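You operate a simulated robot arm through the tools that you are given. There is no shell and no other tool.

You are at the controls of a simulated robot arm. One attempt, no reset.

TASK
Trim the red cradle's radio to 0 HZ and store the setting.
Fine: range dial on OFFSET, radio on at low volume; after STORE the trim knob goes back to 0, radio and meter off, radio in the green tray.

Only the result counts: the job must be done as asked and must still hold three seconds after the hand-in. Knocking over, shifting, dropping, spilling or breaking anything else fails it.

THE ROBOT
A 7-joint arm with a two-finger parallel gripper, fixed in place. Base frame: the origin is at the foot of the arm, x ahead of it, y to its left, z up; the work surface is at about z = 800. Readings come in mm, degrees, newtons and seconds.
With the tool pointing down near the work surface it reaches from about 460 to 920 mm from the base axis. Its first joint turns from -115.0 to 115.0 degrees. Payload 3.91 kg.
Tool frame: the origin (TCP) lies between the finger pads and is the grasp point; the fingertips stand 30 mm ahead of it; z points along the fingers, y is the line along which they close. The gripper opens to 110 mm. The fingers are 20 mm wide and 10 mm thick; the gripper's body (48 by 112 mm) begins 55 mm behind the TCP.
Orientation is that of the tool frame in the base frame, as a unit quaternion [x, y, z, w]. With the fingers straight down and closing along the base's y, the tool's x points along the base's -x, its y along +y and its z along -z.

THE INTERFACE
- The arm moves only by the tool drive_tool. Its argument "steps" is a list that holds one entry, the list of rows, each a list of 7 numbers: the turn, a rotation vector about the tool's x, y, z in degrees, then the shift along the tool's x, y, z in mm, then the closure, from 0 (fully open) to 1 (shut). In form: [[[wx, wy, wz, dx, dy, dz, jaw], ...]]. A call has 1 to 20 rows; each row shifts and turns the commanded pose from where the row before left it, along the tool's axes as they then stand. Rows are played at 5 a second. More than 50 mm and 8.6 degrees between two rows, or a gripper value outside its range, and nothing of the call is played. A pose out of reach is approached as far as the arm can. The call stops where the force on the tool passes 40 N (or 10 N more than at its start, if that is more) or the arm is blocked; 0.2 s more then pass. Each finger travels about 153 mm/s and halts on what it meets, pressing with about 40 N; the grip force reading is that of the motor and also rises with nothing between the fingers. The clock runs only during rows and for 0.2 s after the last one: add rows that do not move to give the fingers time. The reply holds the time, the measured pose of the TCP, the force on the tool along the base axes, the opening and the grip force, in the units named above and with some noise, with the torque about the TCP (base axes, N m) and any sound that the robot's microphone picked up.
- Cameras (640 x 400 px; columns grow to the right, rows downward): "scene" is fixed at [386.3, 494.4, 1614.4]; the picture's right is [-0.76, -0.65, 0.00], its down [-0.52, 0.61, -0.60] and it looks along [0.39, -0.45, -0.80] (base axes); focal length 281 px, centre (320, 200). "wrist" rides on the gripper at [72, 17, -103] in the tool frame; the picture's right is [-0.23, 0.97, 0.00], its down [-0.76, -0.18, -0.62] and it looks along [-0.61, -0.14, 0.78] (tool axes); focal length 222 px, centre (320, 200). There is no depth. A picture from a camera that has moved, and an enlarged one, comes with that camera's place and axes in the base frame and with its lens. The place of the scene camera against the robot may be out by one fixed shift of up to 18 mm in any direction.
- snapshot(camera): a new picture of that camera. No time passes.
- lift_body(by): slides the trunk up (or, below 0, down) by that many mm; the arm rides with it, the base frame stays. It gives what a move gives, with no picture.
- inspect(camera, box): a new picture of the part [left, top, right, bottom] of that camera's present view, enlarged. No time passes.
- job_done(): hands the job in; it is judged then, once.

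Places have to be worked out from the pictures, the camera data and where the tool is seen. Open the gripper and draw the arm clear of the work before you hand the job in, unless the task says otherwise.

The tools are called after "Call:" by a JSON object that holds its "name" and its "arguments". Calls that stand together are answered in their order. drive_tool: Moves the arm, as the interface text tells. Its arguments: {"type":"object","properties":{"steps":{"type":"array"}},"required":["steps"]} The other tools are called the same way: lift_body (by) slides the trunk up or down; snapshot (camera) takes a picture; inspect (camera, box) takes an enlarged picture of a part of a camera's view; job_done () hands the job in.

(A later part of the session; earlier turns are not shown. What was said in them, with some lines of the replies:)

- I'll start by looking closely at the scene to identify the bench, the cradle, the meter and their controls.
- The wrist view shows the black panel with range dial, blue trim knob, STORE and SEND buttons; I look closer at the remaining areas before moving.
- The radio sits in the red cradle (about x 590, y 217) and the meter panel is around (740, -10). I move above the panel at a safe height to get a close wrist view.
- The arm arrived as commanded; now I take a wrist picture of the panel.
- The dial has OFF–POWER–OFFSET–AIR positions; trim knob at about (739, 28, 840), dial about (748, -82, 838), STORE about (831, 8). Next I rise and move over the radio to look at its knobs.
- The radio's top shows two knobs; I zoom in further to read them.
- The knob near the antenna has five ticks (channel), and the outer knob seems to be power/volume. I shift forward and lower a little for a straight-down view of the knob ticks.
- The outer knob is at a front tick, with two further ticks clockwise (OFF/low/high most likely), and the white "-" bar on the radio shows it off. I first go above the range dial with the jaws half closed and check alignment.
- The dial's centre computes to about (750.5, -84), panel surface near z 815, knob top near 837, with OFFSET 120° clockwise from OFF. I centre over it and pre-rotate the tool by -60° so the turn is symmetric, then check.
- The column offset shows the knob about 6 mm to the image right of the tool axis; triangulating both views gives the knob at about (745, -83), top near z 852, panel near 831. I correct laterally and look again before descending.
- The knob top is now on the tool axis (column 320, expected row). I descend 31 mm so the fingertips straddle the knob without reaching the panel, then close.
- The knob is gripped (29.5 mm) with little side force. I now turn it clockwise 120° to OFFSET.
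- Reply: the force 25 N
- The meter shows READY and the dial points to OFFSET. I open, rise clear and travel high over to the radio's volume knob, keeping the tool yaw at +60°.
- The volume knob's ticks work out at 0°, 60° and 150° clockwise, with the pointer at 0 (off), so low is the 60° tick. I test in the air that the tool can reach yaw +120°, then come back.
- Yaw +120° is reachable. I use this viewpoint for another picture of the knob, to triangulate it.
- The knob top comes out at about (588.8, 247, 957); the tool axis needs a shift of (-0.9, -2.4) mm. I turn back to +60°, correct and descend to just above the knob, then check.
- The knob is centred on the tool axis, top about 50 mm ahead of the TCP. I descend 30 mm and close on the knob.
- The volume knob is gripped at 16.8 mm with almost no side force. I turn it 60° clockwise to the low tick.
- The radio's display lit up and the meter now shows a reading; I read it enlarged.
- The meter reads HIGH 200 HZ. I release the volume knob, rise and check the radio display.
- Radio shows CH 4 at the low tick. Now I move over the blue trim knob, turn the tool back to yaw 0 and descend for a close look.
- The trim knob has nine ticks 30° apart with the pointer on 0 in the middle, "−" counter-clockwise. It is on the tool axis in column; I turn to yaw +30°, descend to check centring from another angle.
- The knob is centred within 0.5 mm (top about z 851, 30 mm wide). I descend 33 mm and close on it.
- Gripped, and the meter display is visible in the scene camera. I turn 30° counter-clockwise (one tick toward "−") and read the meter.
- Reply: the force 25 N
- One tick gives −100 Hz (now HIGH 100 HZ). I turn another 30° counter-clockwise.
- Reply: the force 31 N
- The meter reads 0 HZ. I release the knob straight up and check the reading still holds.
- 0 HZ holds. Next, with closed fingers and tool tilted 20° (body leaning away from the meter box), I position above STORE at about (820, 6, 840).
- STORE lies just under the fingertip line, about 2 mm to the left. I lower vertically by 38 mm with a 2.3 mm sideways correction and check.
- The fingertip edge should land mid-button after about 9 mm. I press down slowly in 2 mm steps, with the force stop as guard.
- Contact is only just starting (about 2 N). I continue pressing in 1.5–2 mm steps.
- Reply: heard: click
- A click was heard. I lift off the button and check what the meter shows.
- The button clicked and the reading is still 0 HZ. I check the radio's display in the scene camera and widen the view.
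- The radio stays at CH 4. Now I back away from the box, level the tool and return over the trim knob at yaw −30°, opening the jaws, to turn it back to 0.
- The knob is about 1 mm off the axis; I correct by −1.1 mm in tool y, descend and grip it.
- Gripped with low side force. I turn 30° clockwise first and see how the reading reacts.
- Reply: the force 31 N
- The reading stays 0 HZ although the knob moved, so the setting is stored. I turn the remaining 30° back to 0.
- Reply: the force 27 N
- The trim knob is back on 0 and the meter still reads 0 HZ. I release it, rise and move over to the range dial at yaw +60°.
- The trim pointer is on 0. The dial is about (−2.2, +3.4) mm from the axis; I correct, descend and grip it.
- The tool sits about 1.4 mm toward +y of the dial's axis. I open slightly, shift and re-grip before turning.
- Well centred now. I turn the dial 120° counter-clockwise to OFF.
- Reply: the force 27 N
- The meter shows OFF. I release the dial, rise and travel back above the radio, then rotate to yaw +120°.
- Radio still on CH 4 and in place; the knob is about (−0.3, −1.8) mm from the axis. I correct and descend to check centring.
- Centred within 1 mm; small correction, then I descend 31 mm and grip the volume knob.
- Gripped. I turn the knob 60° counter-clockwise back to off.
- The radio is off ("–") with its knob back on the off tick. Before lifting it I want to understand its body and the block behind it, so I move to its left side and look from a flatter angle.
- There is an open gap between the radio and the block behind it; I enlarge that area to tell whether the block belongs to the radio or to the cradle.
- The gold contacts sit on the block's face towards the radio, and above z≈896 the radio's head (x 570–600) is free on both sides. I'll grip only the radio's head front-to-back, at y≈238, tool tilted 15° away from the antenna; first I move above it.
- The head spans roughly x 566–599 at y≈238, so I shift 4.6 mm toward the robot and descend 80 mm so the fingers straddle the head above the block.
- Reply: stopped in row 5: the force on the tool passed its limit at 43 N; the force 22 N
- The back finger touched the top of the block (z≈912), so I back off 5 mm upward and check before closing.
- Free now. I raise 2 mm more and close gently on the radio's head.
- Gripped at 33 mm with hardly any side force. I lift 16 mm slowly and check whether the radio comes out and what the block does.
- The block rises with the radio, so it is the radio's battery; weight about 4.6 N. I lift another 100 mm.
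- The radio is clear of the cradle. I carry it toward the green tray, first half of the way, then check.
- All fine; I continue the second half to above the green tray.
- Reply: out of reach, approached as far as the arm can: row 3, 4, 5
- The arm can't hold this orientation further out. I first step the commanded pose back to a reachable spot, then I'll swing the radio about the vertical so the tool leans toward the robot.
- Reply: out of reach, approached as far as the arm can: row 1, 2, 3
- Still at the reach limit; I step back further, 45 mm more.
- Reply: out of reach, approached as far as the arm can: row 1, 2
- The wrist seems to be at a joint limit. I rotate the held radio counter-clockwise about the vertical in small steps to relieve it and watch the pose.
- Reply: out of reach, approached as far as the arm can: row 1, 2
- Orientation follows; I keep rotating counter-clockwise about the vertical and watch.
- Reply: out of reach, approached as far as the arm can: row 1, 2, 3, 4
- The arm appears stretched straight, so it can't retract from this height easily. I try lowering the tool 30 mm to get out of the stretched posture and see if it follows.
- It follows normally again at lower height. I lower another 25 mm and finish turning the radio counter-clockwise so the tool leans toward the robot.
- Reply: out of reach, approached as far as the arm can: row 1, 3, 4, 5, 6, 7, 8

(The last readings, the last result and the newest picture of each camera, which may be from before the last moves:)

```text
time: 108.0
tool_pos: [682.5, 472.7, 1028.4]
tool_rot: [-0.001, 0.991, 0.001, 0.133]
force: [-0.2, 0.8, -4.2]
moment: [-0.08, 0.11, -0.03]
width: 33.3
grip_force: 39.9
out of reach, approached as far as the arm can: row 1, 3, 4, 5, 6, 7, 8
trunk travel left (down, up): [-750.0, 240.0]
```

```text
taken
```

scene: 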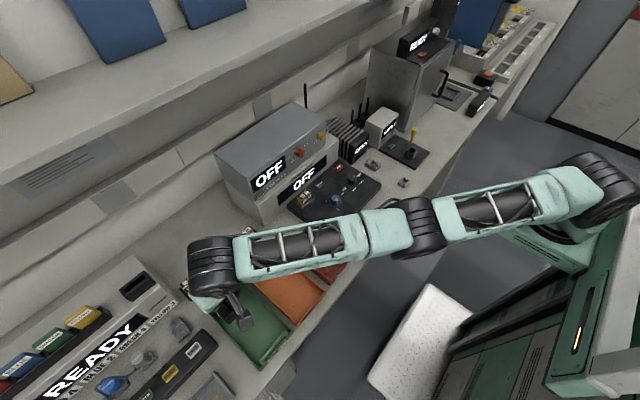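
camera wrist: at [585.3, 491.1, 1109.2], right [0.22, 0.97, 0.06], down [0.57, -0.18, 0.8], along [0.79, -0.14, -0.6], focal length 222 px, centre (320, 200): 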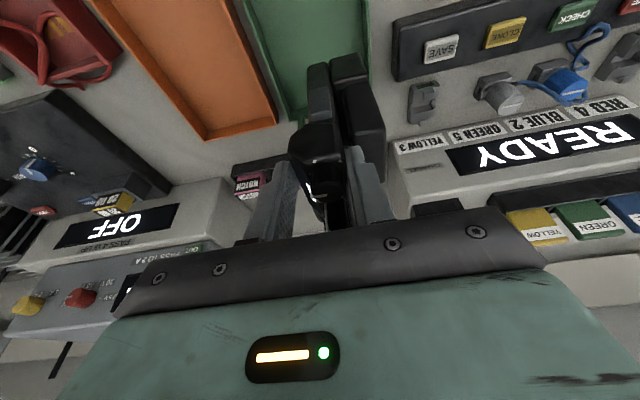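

The tool now leans toward the robot and the radio hangs over the far half of the tray. I come down 24 mm while drawing back 12 mm, and check that the arm follows.

Call:
{"name": "drive_tool", "arguments": {"steps": [[[0, 0, 0, 5.97, 0, 6.66, 0.82], [0, 0, 0, 5.97, 0, 6.66, 0.82], [0, 0, 0, 5.97, 0, 6.66, 0.82], [0, 0, 0, 0, 0, 0, 0.82]]]}}

Call:
{"name": "inspect", "arguments": {"camera": "wrist", "box": [200, 0, 420, 137]}}

Call:
{"name": "inspect", "arguments": {"camera": "scene", "box": [180, 220, 340, 370]}}

```text
time: 109.0
tool_pos: [675.0, 480.8, 1003.2]
tool_rot: [0.001, 0.991, -0.001, 0.132]
force: [-1.0, -0.3, -3.9]
moment: [-0.06, 0.12, -0.02]
width: 33.4
grip_force: 40.4
out of reach, approached as far as the arm can: row 1, 3
trunk travel left (down, up): [-750.0, 240.0]
```

```text
2.91 times, centred on (310, 68) of wrist
camera zoom: at [577.2, 498.3, 1084.8], right [0.22, 0.97, 0.06], down [0.57, -0.18, 0.8], along [0.79, -0.14, -0.6], focal length 646 px, centre (349, 582)
```

zoom: 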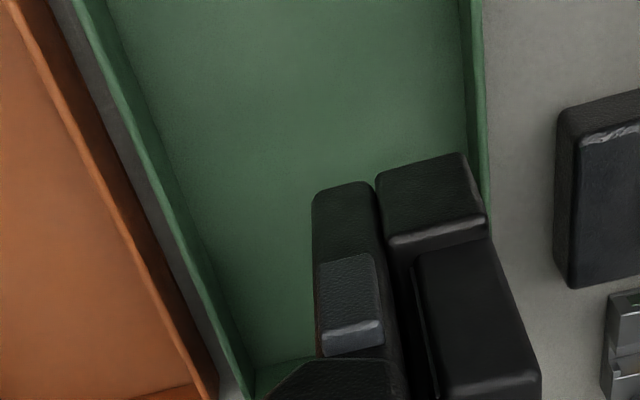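

```text
2.67 times, centred on (260, 295) of scene
camera zoom: at [386.3, 494.4, 1614.4], right [-0.76, -0.65, 0.0], down [-0.52, 0.61, -0.6], along [0.39, -0.45, -0.8], focal length 748 px, centre (480, -53)
```

zoom: 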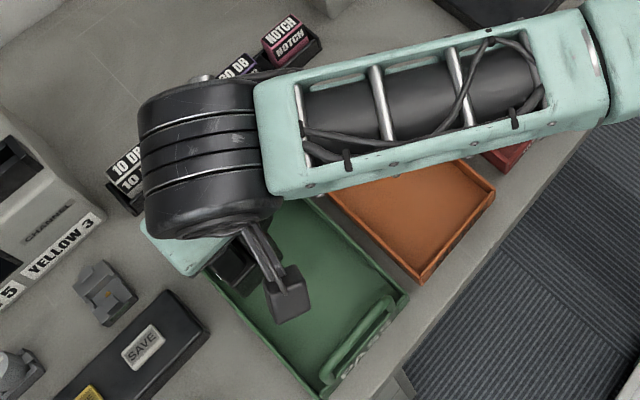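

The radio is within the tray outline but close to its left wall (y≈536). I shift about 16 mm to the right and 12 mm back while descending 32 mm.

Call:
{"name": "drive_tool", "arguments": {"steps": [[[0, 0, 0, 5.0, -4, 6.93, 0.82], [0, 0, 0, 5.0, -4, 6.93, 0.82], [0, 0, 0, 5.0, -4, 6.93, 0.82], [0, 0, 0, 5.0, -4, 6.93, 0.82], [0, 0, 0, 0, 0, 0, 0.82]]]}}

Call:
{"name": "inspect", "arguments": {"camera": "wrist", "box": [200, 0, 420, 137]}}

```text
time: 110.2
tool_pos: [673.7, 481.3, 973.5]
tool_rot: [0.0, 0.991, 0.0, 0.131]
force: [-1.0, 1.0, -3.9]
moment: [-0.06, 0.11, -0.02]
width: 33.2
grip_force: 40.4
out of reach, approached as far as the arm can: row 1, 2, 3, 4
trunk travel left (down, up): [-750.0, 240.0]
```

```text
2.91 times, centred on (310, 68) of wrist
camera zoom: at [576.5, 499.4, 1053.8], right [0.22, 0.97, 0.06], down [0.57, -0.18, 0.8], along [0.79, -0.14, -0.6], focal length 646 px, centre (349, 582)
```

zoom: 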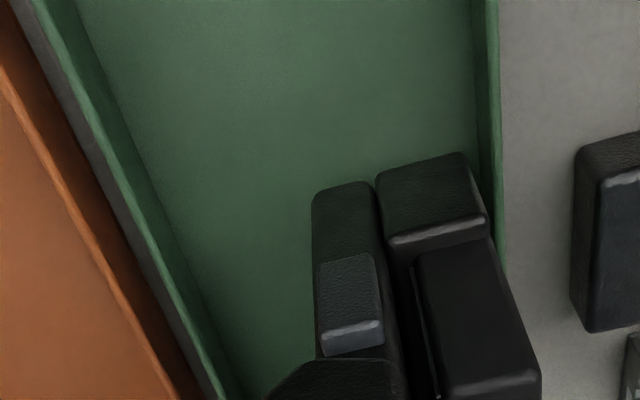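

The arm does not draw back radially here, so I shift along the tangential direction (+11.6, −16.3 mm) to move the radio away from the left wall.

Call:
{"name": "drive_tool", "arguments": {"steps": [[[0, 0, 0, -5.6, -8.15, 1.53, 0.82], [0, 0, 0, -5.6, -8.15, 1.53, 0.82], [0, 0, 0, 0, 0, 0, 0.82]]]}}

Call:
{"name": "inspect", "arguments": {"camera": "wrist", "box": [200, 0, 420, 137]}}

Call:
{"name": "snapshot", "arguments": {"camera": "scene"}}

```text
time: 111.0
tool_pos: [688.8, 470.9, 973.6]
tool_rot: [0.0, 0.991, 0.001, 0.132]
force: [-0.2, 0.9, -3.0]
moment: [-0.08, 0.08, 0.0]
width: 33.0
grip_force: 40.1
out of reach, approached as far as the arm can: row 1, 2
trunk travel left (down, up): [-750.0, 240.0]
```

```text
2.91 times, centred on (310, 68) of wrist
camera zoom: at [592.2, 488.8, 1053.8], right [0.22, 0.97, 0.06], down [0.57, -0.18, 0.8], along [0.79, -0.14, -0.6], focal length 646 px, centre (349, 582)
```

zoom: 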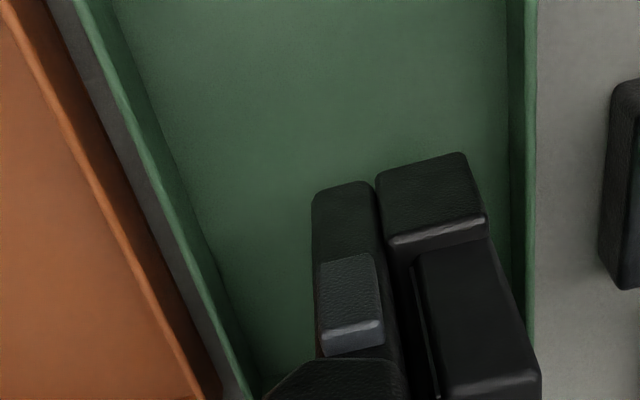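

```text
taken
```

scene: 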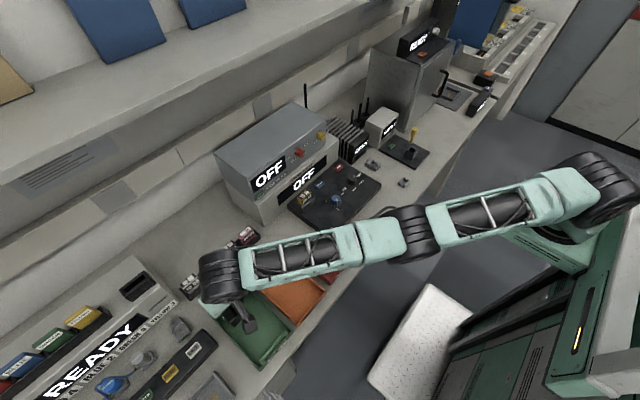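

The radio now sits over x≈668–751, y≈455–524, inside the tray floor (x to ~760, y 422–536). I lower vertically 20 mm.

Call:
{"name": "drive_tool", "arguments": {"steps": [[[0, 0, 0, 1.32, 0, 4.83, 0.82], [0, 0, 0, 1.32, 0, 4.83, 0.82], [0, 0, 0, 1.32, 0, 4.83, 0.82], [0, 0, 0, 1.32, 0, 4.83, 0.82], [0, 0, 0, 0, 0, 0, 0.82]]]}}

Call:
{"name": "inspect", "arguments": {"camera": "wrist", "box": [200, 0, 420, 137]}}

Call:
{"name": "inspect", "arguments": {"camera": "scene", "box": [180, 240, 320, 370]}}

```text
time: 112.2
tool_pos: [689.3, 470.0, 953.9]
tool_rot: [0.0, 0.991, 0.001, 0.132]
force: [-0.1, -0.1, -3.9]
moment: [-0.09, 0.07, -0.02]
width: 33.7
grip_force: 40.3
trunk travel left (down, up): [-750.0, 240.0]
```

```text
2.91 times, centred on (310, 68) of wrist
camera zoom: at [592.7, 488.5, 1033.2], right [0.22, 0.97, 0.06], down [0.57, -0.18, 0.8], along [0.79, -0.14, -0.59], focal length 646 px, centre (349, 582)
```

zoom: 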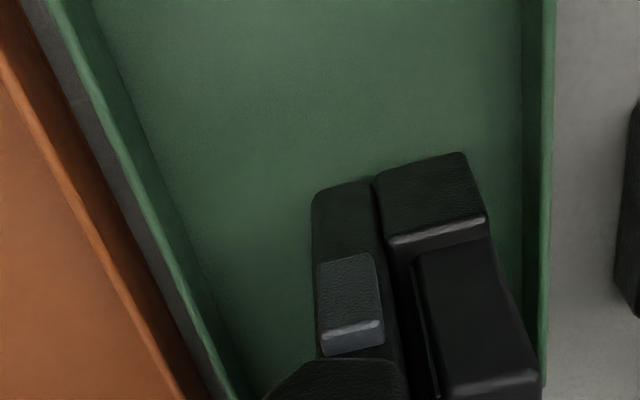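

```text
3.08 times, centred on (250, 305) of scene
camera zoom: at [386.3, 494.4, 1614.4], right [-0.76, -0.65, 0.0], down [-0.52, 0.61, -0.6], along [0.39, -0.45, -0.8], focal length 864 px, centre (535, -123)
```

zoom: 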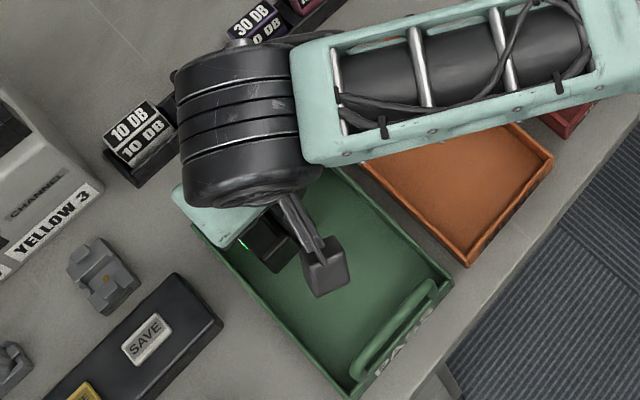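

It descends cleanly. At this height I try to draw the radio 14 mm toward the robot for more margin to the tray's far wall.

Call:
{"name": "drive_tool", "arguments": {"steps": [[[0, 0, 0, 6.75, 0, -1.85, 0.82], [0, 0, 0, 6.75, 0, -1.85, 0.82], [0, 0, 0, 0, 0, 0, 0.82]]]}}

Call:
{"name": "inspect", "arguments": {"camera": "wrist", "box": [200, 0, 420, 137]}}

```text
time: 113.0
tool_pos: [679.3, 475.8, 952.0]
tool_rot: [0.0, 0.991, 0.0, 0.132]
force: [-0.1, -0.6, -4.5]
moment: [-0.04, 0.09, -0.03]
width: 33.2
grip_force: 40.1
out of reach, approached as far as the arm can: row 1, 2
trunk travel left (down, up): [-750.0, 240.0]
```

```text
2.91 times, centred on (310, 68) of wrist
camera zoom: at [582.6, 494.8, 1033.2], right [0.22, 0.97, 0.06], down [0.57, -0.18, 0.8], along [0.79, -0.14, -0.6], focal length 646 px, centre (349, 582)
```

zoom: 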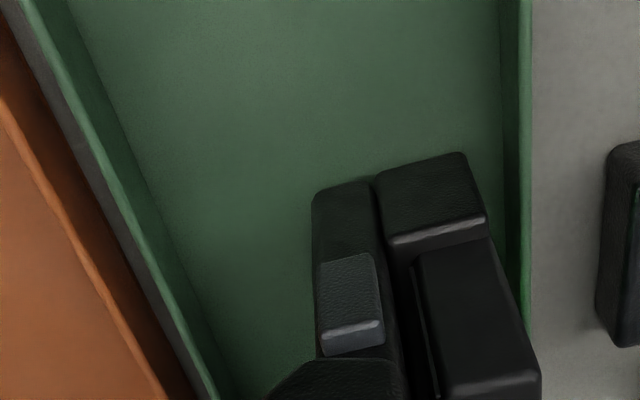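

Margins are now about 7 mm on the left and 17 mm at the far end. I lower in 2 mm steps watching for contact.

Call:
{"name": "drive_tool", "arguments": {"steps": [[[0, 0, 0, 0.53, 0, 1.93, 0.82], [0, 0, 0, 0.53, 0, 1.93, 0.82], [0, 0, 0, 0.53, 0, 1.93, 0.82], [0, 0, 0, 0, 0, 0, 0.82]]]}}

Call:
{"name": "inspect", "arguments": {"camera": "wrist", "box": [260, 20, 400, 107]}}

```text
time: 114.0
tool_pos: [679.6, 476.4, 946.1]
tool_rot: [0.0, 0.991, 0.001, 0.133]
force: [0.2, 0.5, -4.2]
moment: [-0.09, 0.1, -0.02]
width: 33.3
grip_force: 40.1
trunk travel left (down, up): [-750.0, 240.0]
```

```text
4.57 times, centred on (330, 64) of wrist
camera zoom: at [582.2, 495.3, 1027.1], right [0.22, 0.97, 0.06], down [0.57, -0.18, 0.8], along [0.79, -0.14, -0.59], focal length 1015 px, centre (274, 824)
```

zoom: 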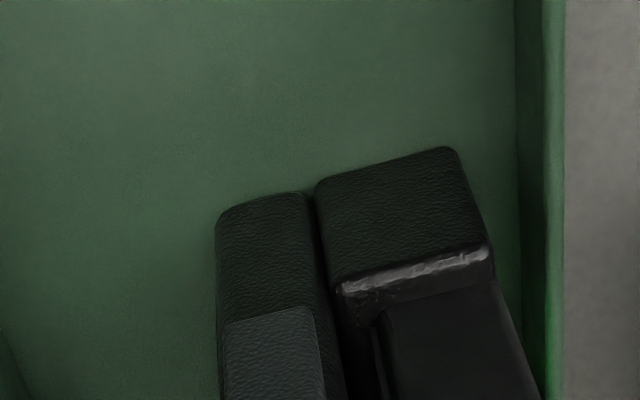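

No contact yet (−4.2 N, full weight carried). I keep lowering in 1.5 mm steps.

Call:
{"name": "drive_tool", "arguments": {"steps": [[[0, 0, 0, 0.4, 0, 1.45, 0.82], [0, 0, 0, 0.4, 0, 1.45, 0.82], [0, 0, 0, 0.4, 0, 1.45, 0.82], [0, 0, 0, 0, 0, 0, 0.82]]]}}

```text
time: 115.0
tool_pos: [678.6, 477.2, 947.0]
tool_rot: [0.0, 0.991, 0.004, 0.135]
force: [-2.2, -1.8, 22.1]
moment: [-0.35, 0.48, 0.01]
width: 33.3
grip_force: 40.2
trunk travel left (down, up): [-750.0, 240.0]
```

Contact with the tray floor (22 N). I back off to nearly zero force before opening.

Call:
{"name": "drive_tool", "arguments": {"steps": [[[0, 0, 0, -0.4, 0, -1.45, 0.82], [0, 0, 0, -0.3, 0, -1.0, 0.82], [0, 0, 0, 0, 0, 0, 0.82]]]}}

Call:
{"name": "inspect", "arguments": {"camera": "wrist", "box": [240, 20, 400, 190]}}

```text
time: 115.8
tool_pos: [679.8, 477.4, 947.1]
tool_rot: [0.0, 0.991, 0.002, 0.133]
force: [5.6, 4.4, 18.4]
moment: [0.52, -0.49, -0.02]
width: 33.2
grip_force: 40.1
trunk travel left (down, up): [-750.0, 240.0]
```

```text
2.35 times, centred on (320, 105) of wrist
camera zoom: at [582.1, 494.9, 1026.1], right [0.22, 0.97, 0.06], down [0.57, -0.18, 0.8], along [0.79, -0.14, -0.59], focal length 523 px, centre (320, 424)
```

zoom: 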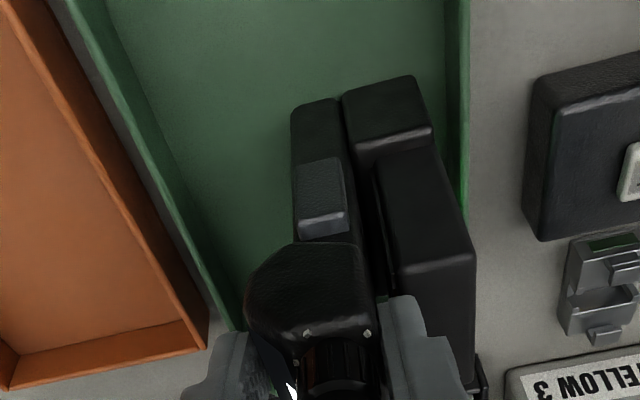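

Still 18 N upward; I ease up another 1.5 mm.

Call:
{"name": "drive_tool", "arguments": {"steps": [[[0, 0, 0, -0.4, 0, -1.45, 0.82], [0, 0, 0, 0, 0, 0, 0.82]]]}}

```text
time: 116.4
tool_pos: [678.5, 476.3, 946.6]
tool_rot: [0.0, 0.991, 0.0, 0.132]
force: [1.6, 4.4, 10.6]
moment: [0.36, -0.1, -0.03]
width: 33.0
grip_force: 40.0
trunk travel left (down, up): [-750.0, 240.0]
```

10.6 N remaining; ease up 0.8 mm more.

Call:
{"name": "drive_tool", "arguments": {"steps": [[[0, 0, 0, -0.2, 0, -0.8, 0.82], [0, 0, 0, 0, 0, 0, 0.82]]]}}

```text
time: 117.0
tool_pos: [679.5, 476.1, 946.4]
tool_rot: [0.0, 0.991, -0.001, 0.131]
force: [-0.8, 0.6, 0.1]
moment: [0.12, 0.22, 0.01]
width: 33.2
grip_force: 40.0
trunk travel left (down, up): [-750.0, 240.0]
```

Force is about zero, the radio rests on the tray floor. I open the fingers gently.

Call:
{"name": "drive_tool", "arguments": {"steps": [[[0, 0, 0, 0, 0, 0, 0.7], [0, 0, 0, 0, 0, 0, 0.67], [0, 0, 0, 0, 0, 0, 0.63], [0, 0, 0, 0, 0, 0, 0.58], [0, 0, 0, 0, 0, 0, 0.52], [0, 0, 0, 0, 0, 0, 0.52]]]}}

Call:
{"name": "inspect", "arguments": {"camera": "wrist", "box": [240, 20, 400, 190]}}

Call:
{"name": "inspect", "arguments": {"camera": "scene", "box": [180, 240, 320, 370]}}

```text
time: 118.4
tool_pos: [678.3, 477.2, 947.6]
tool_rot: [0.0, 0.991, 0.001, 0.134]
force: [0.2, -0.2, -0.8]
moment: [0.03, -0.01, -0.03]
width: 52.8
grip_force: 0.0
trunk travel left (down, up): [-750.0, 240.0]
```

```text
2.35 times, centred on (320, 105) of wrist
camera zoom: at [582.4, 494.8, 1028.2], right [0.22, 0.97, 0.06], down [0.57, -0.18, 0.8], along [0.79, -0.14, -0.59], focal length 523 px, centre (320, 424)
```

zoom: 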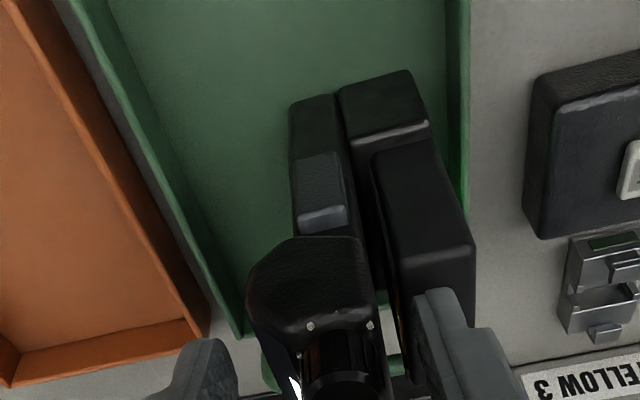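

```text
3.08 times, centred on (250, 305) of scene
camera zoom: at [386.3, 494.4, 1614.4], right [-0.76, -0.65, 0.0], down [-0.52, 0.61, -0.6], along [0.39, -0.45, -0.8], focal length 864 px, centre (535, -123)
```

zoom: 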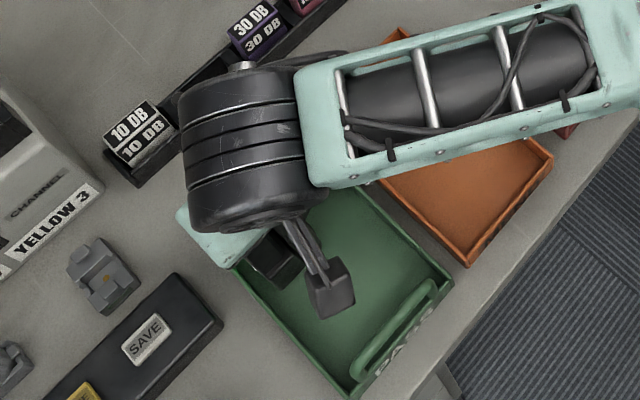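

The radio stands upright in the tray. To leave without lateral drift I raise the trunk, which lifts the open gripper straight up; first 40 mm.

Call:
{"name": "lift_body", "arguments": {"by": 40}}

Call:
{"name": "inspect", "arguments": {"camera": "wrist", "box": [200, 0, 440, 200]}}

```text
time: 119.2
tool_pos: [678.6, 476.4, 988.1]
tool_rot: [-0.001, 0.991, 0.001, 0.133]
force: [-1.3, -0.3, 0.1]
moment: [-0.03, 0.01, 0.0]
width: 52.9
grip_force: 0.0
trunk travel left (down, up): [-790.0, 200.0]
```

```text
2.00 times, centred on (320, 100) of wrist
camera zoom: at [582.5, 494.7, 1068.1], right [0.22, 0.97, 0.06], down [0.57, -0.18, 0.8], along [0.79, -0.14, -0.59], focal length 444 px, centre (320, 400)
```

zoom: 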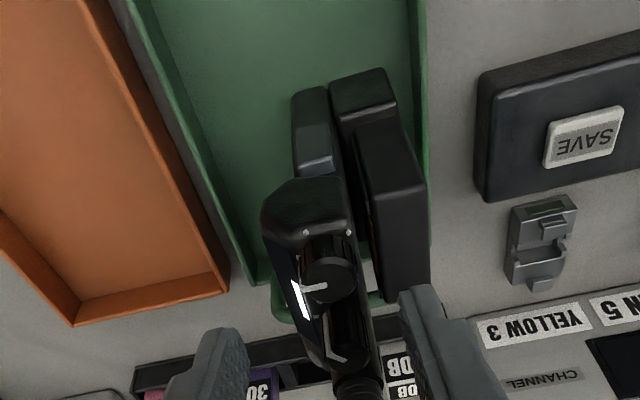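

The radio stayed put. I raise another 140 mm to clear the antenna.

Call:
{"name": "lift_body", "arguments": {"by": 140}}

Call:
{"name": "snapshot", "arguments": {"camera": "wrist"}}

Call:
{"name": "snapshot", "arguments": {"camera": "scene"}}

```text
time: 120.9
tool_pos: [679.2, 477.0, 1127.3]
tool_rot: [-0.001, 0.991, 0.001, 0.133]
force: [-0.5, 0.3, -0.1]
moment: [0.03, -0.02, -0.02]
width: 53.1
grip_force: 0.1
trunk travel left (down, up): [-930.0, 60.0]
```

```text
taken
camera wrist: at [582.5, 494.7, 1208.0], right [0.22, 0.97, 0.06], down [0.57, -0.18, 0.8], along [0.79, -0.14, -0.59], focal length 222 px, centre (320, 200)
```

wrist: 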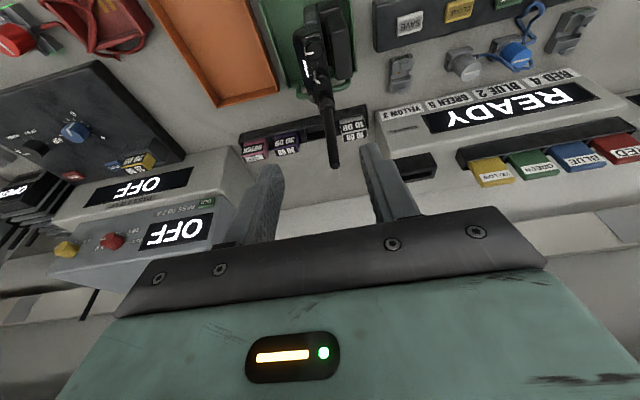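

```text
taken
```

scene: 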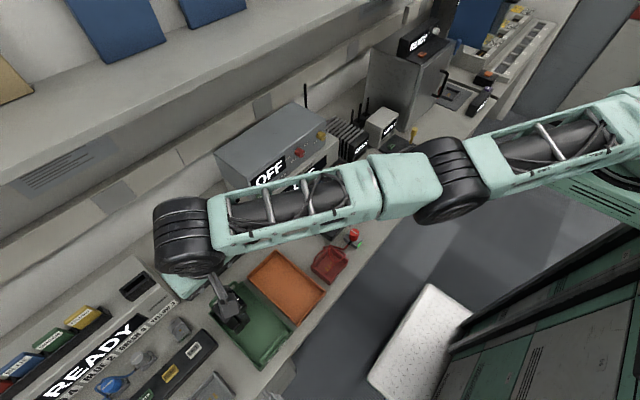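

The gripper is well above the antenna. I swing the arm to the right, away from the tray, and then verify everything.

Call:
{"name": "drive_tool", "arguments": {"steps": [[[0, 0, 0, 0, -25, -2, 0.5], [0, 0, 0, 0, -35, -2, 0.5], [0, 0, 0, 0, -40, 0, 0.5], [0, 0, 0, 0, -40, 0, 0.5], [0, 0, 0, 0, -40, 0, 0.5], [0, 0, 0, 0, -40, 0, 0.5], [0, 0, 0, 0, 0, 0, 0.5]]]}}

Call:
{"name": "snapshot", "arguments": {"camera": "scene"}}

Call:
{"name": "snapshot", "arguments": {"camera": "wrist"}}

```text
time: 122.5
tool_pos: [783.3, 388.9, 1121.9]
tool_rot: [-0.001, 0.991, 0.001, 0.132]
force: [-1.2, -0.9, 0.6]
moment: [0.01, 0.01, 0.03]
width: 55.2
grip_force: 0.1
out of reach, approached as far as the arm can: row 1, 2, 3, 4, 5, 6
trunk travel left (down, up): [-930.0, 60.0]
```

```text
taken
```

scene: 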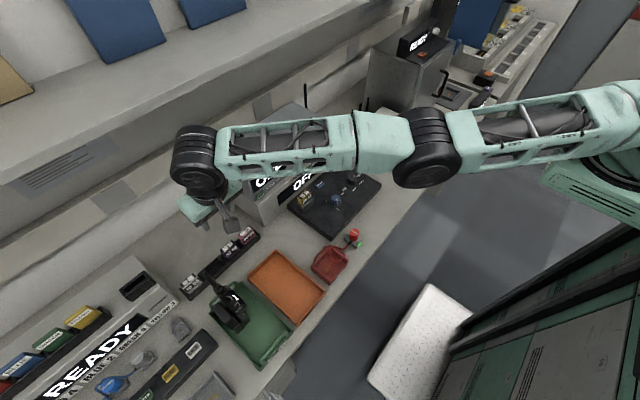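

```text
taken
camera wrist: at [687.3, 407.4, 1202.9], right [0.22, 0.97, 0.06], down [0.57, -0.18, 0.8], along [0.79, -0.14, -0.6], focal length 222 px, centre (320, 200)
```

wrist: 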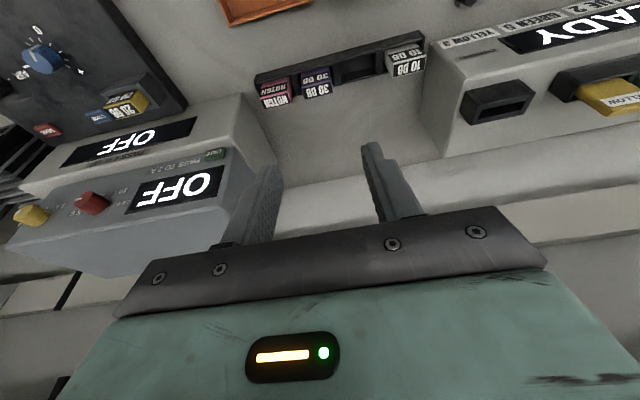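

The radio stands in the green tray and the arm is off to the side. I verify the details.

Call:
{"name": "inspect", "arguments": {"camera": "scene", "box": [190, 260, 310, 370]}}

Call:
{"name": "inspect", "arguments": {"camera": "scene", "box": [270, 150, 390, 230]}}

Call:
{"name": "inspect", "arguments": {"camera": "scene", "box": [290, 210, 390, 300]}}

```text
3.64 times, centred on (250, 315) of scene
camera zoom: at [386.3, 494.4, 1614.4], right [-0.76, -0.65, 0.0], down [-0.52, 0.61, -0.6], along [0.39, -0.45, -0.8], focal length 1021 px, centre (574, -218)
```

zoom: 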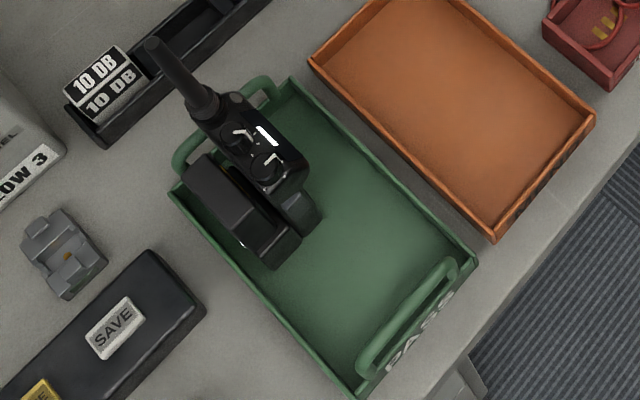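

```text
5.00 times, centred on (330, 190) of scene
camera zoom: at [386.3, 494.4, 1614.4], right [-0.76, -0.65, 0.0], down [-0.52, 0.61, -0.6], along [0.39, -0.45, -0.8], focal length 1403 px, centre (270, 250)
```

zoom: 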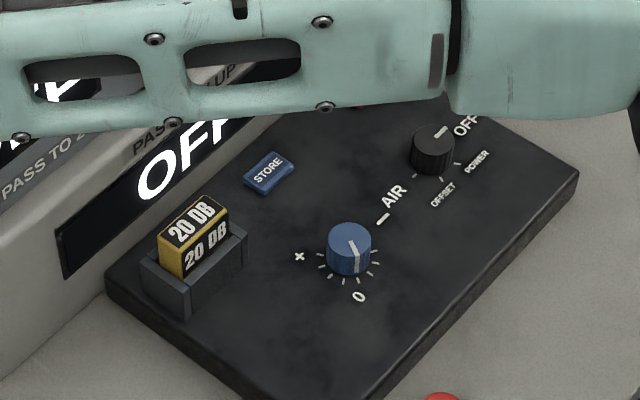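

```text
4.44 times, centred on (340, 255) of scene
camera zoom: at [386.3, 494.4, 1614.4], right [-0.76, -0.65, 0.0], down [-0.52, 0.61, -0.6], along [0.39, -0.45, -0.8], focal length 1248 px, centre (231, -44)
```

zoom: 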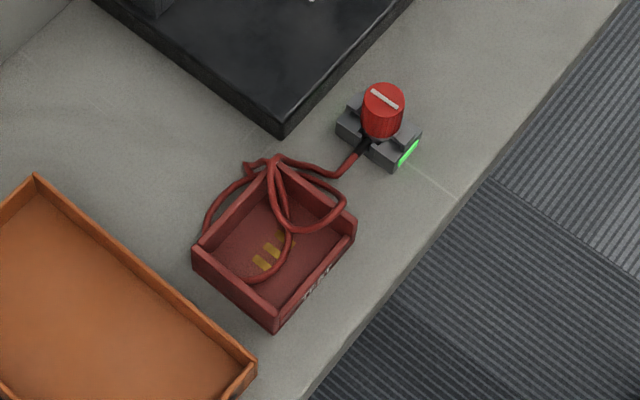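

Everything is in place: dial OFF, trim at 0, radio off and standing in the green tray, cradle, plug and other items untouched. I fully open the gripper and raise the arm a little more before handing in.

Call:
{"name": "drive_tool", "arguments": {"steps": [[[0, 0, 0, 0, 0, 0, 0.2], [0, 0, 0, 0, 0, 0, 0], [0, 0, 0, 0, 0, 0, 0]]]}}

Call:
{"name": "lift_body", "arguments": {"by": 50}}

Call:
{"name": "inspect", "arguments": {"camera": "scene", "box": [190, 260, 310, 370]}}

Call:
{"name": "snapshot", "arguments": {"camera": "scene"}}

```text
time: 123.3
tool_pos: [783.4, 389.4, 1122.3]
tool_rot: [0.0, 0.991, 0.001, 0.131]
force: [0.3, -0.4, 0.5]
moment: [0.0, -0.01, -0.01]
width: 110.0
grip_force: 0.1
trunk travel left (down, up): [-930.0, 60.0]
```

```text
time: 124.2
tool_pos: [783.0, 389.3, 1171.4]
tool_rot: [0.0, 0.991, 0.0, 0.132]
force: [-0.5, 1.0, -0.1]
moment: [0.03, -0.03, -0.02]
width: 110.1
grip_force: 0.1
trunk travel left (down, up): [-980.0, 10.0]
```

```text
3.64 times, centred on (250, 315) of scene
camera zoom: at [386.3, 494.4, 1614.4], right [-0.76, -0.65, 0.0], down [-0.52, 0.61, -0.6], along [0.39, -0.45, -0.8], focal length 1021 px, centre (574, -218)
```

zoom: 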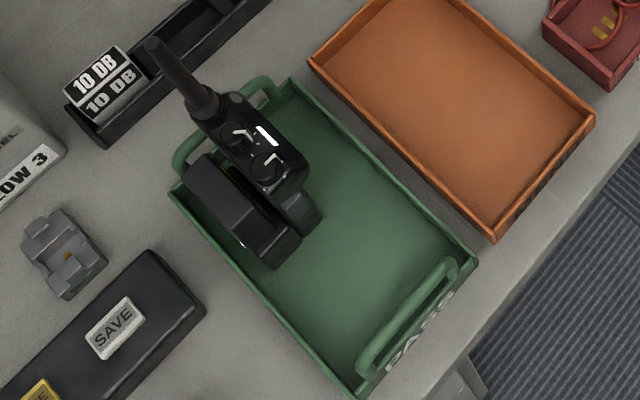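

```text
taken
```

scene: 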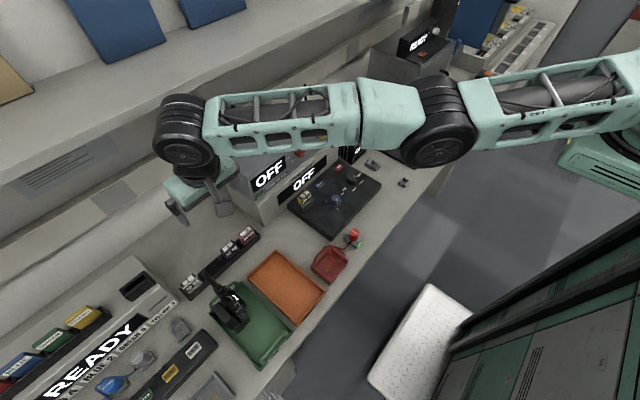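

The radio is stable in the green tray, the meter and radio are off, the trim knob is on 0 and the arm is clear with the gripper open. I hand the job in.

Call:
{"name": "job_done", "arguments": {}}

```text
The job is handed in.
```

I trimmed the red cradle's radio to 0 HZ, stored the setting and handed the job in. The hand-in was accepted, but no verdict came back.

- **Trim:** With the range dial on OFFSET and the radio on at low volume (CH 4), the meter first read HIGH 200 HZ. Two ticks toward "−" brought it to 0 HZ.
- **Store:** The STORE button clicked when pressed. The reading stayed at 0 HZ as I turned the trim knob back to 0, so the setting is stored.
- **Shut-down:** The range dial is on OFF and the meter shows OFF. The radio's volume knob is at its off tick and its display shows "–".
- **Radio:** It stands upright in the green tray, toward the far end. Its battery came along with it.
- **Other contact:** While lining up to lift the radio, a finger pressed on the top of its battery at about 43 N before the move stopped. The radio stayed in its cradle, and nothing else looked moved or knocked over in the final pictures.

The gripper is fully open and the arm is raised clear of the bench.
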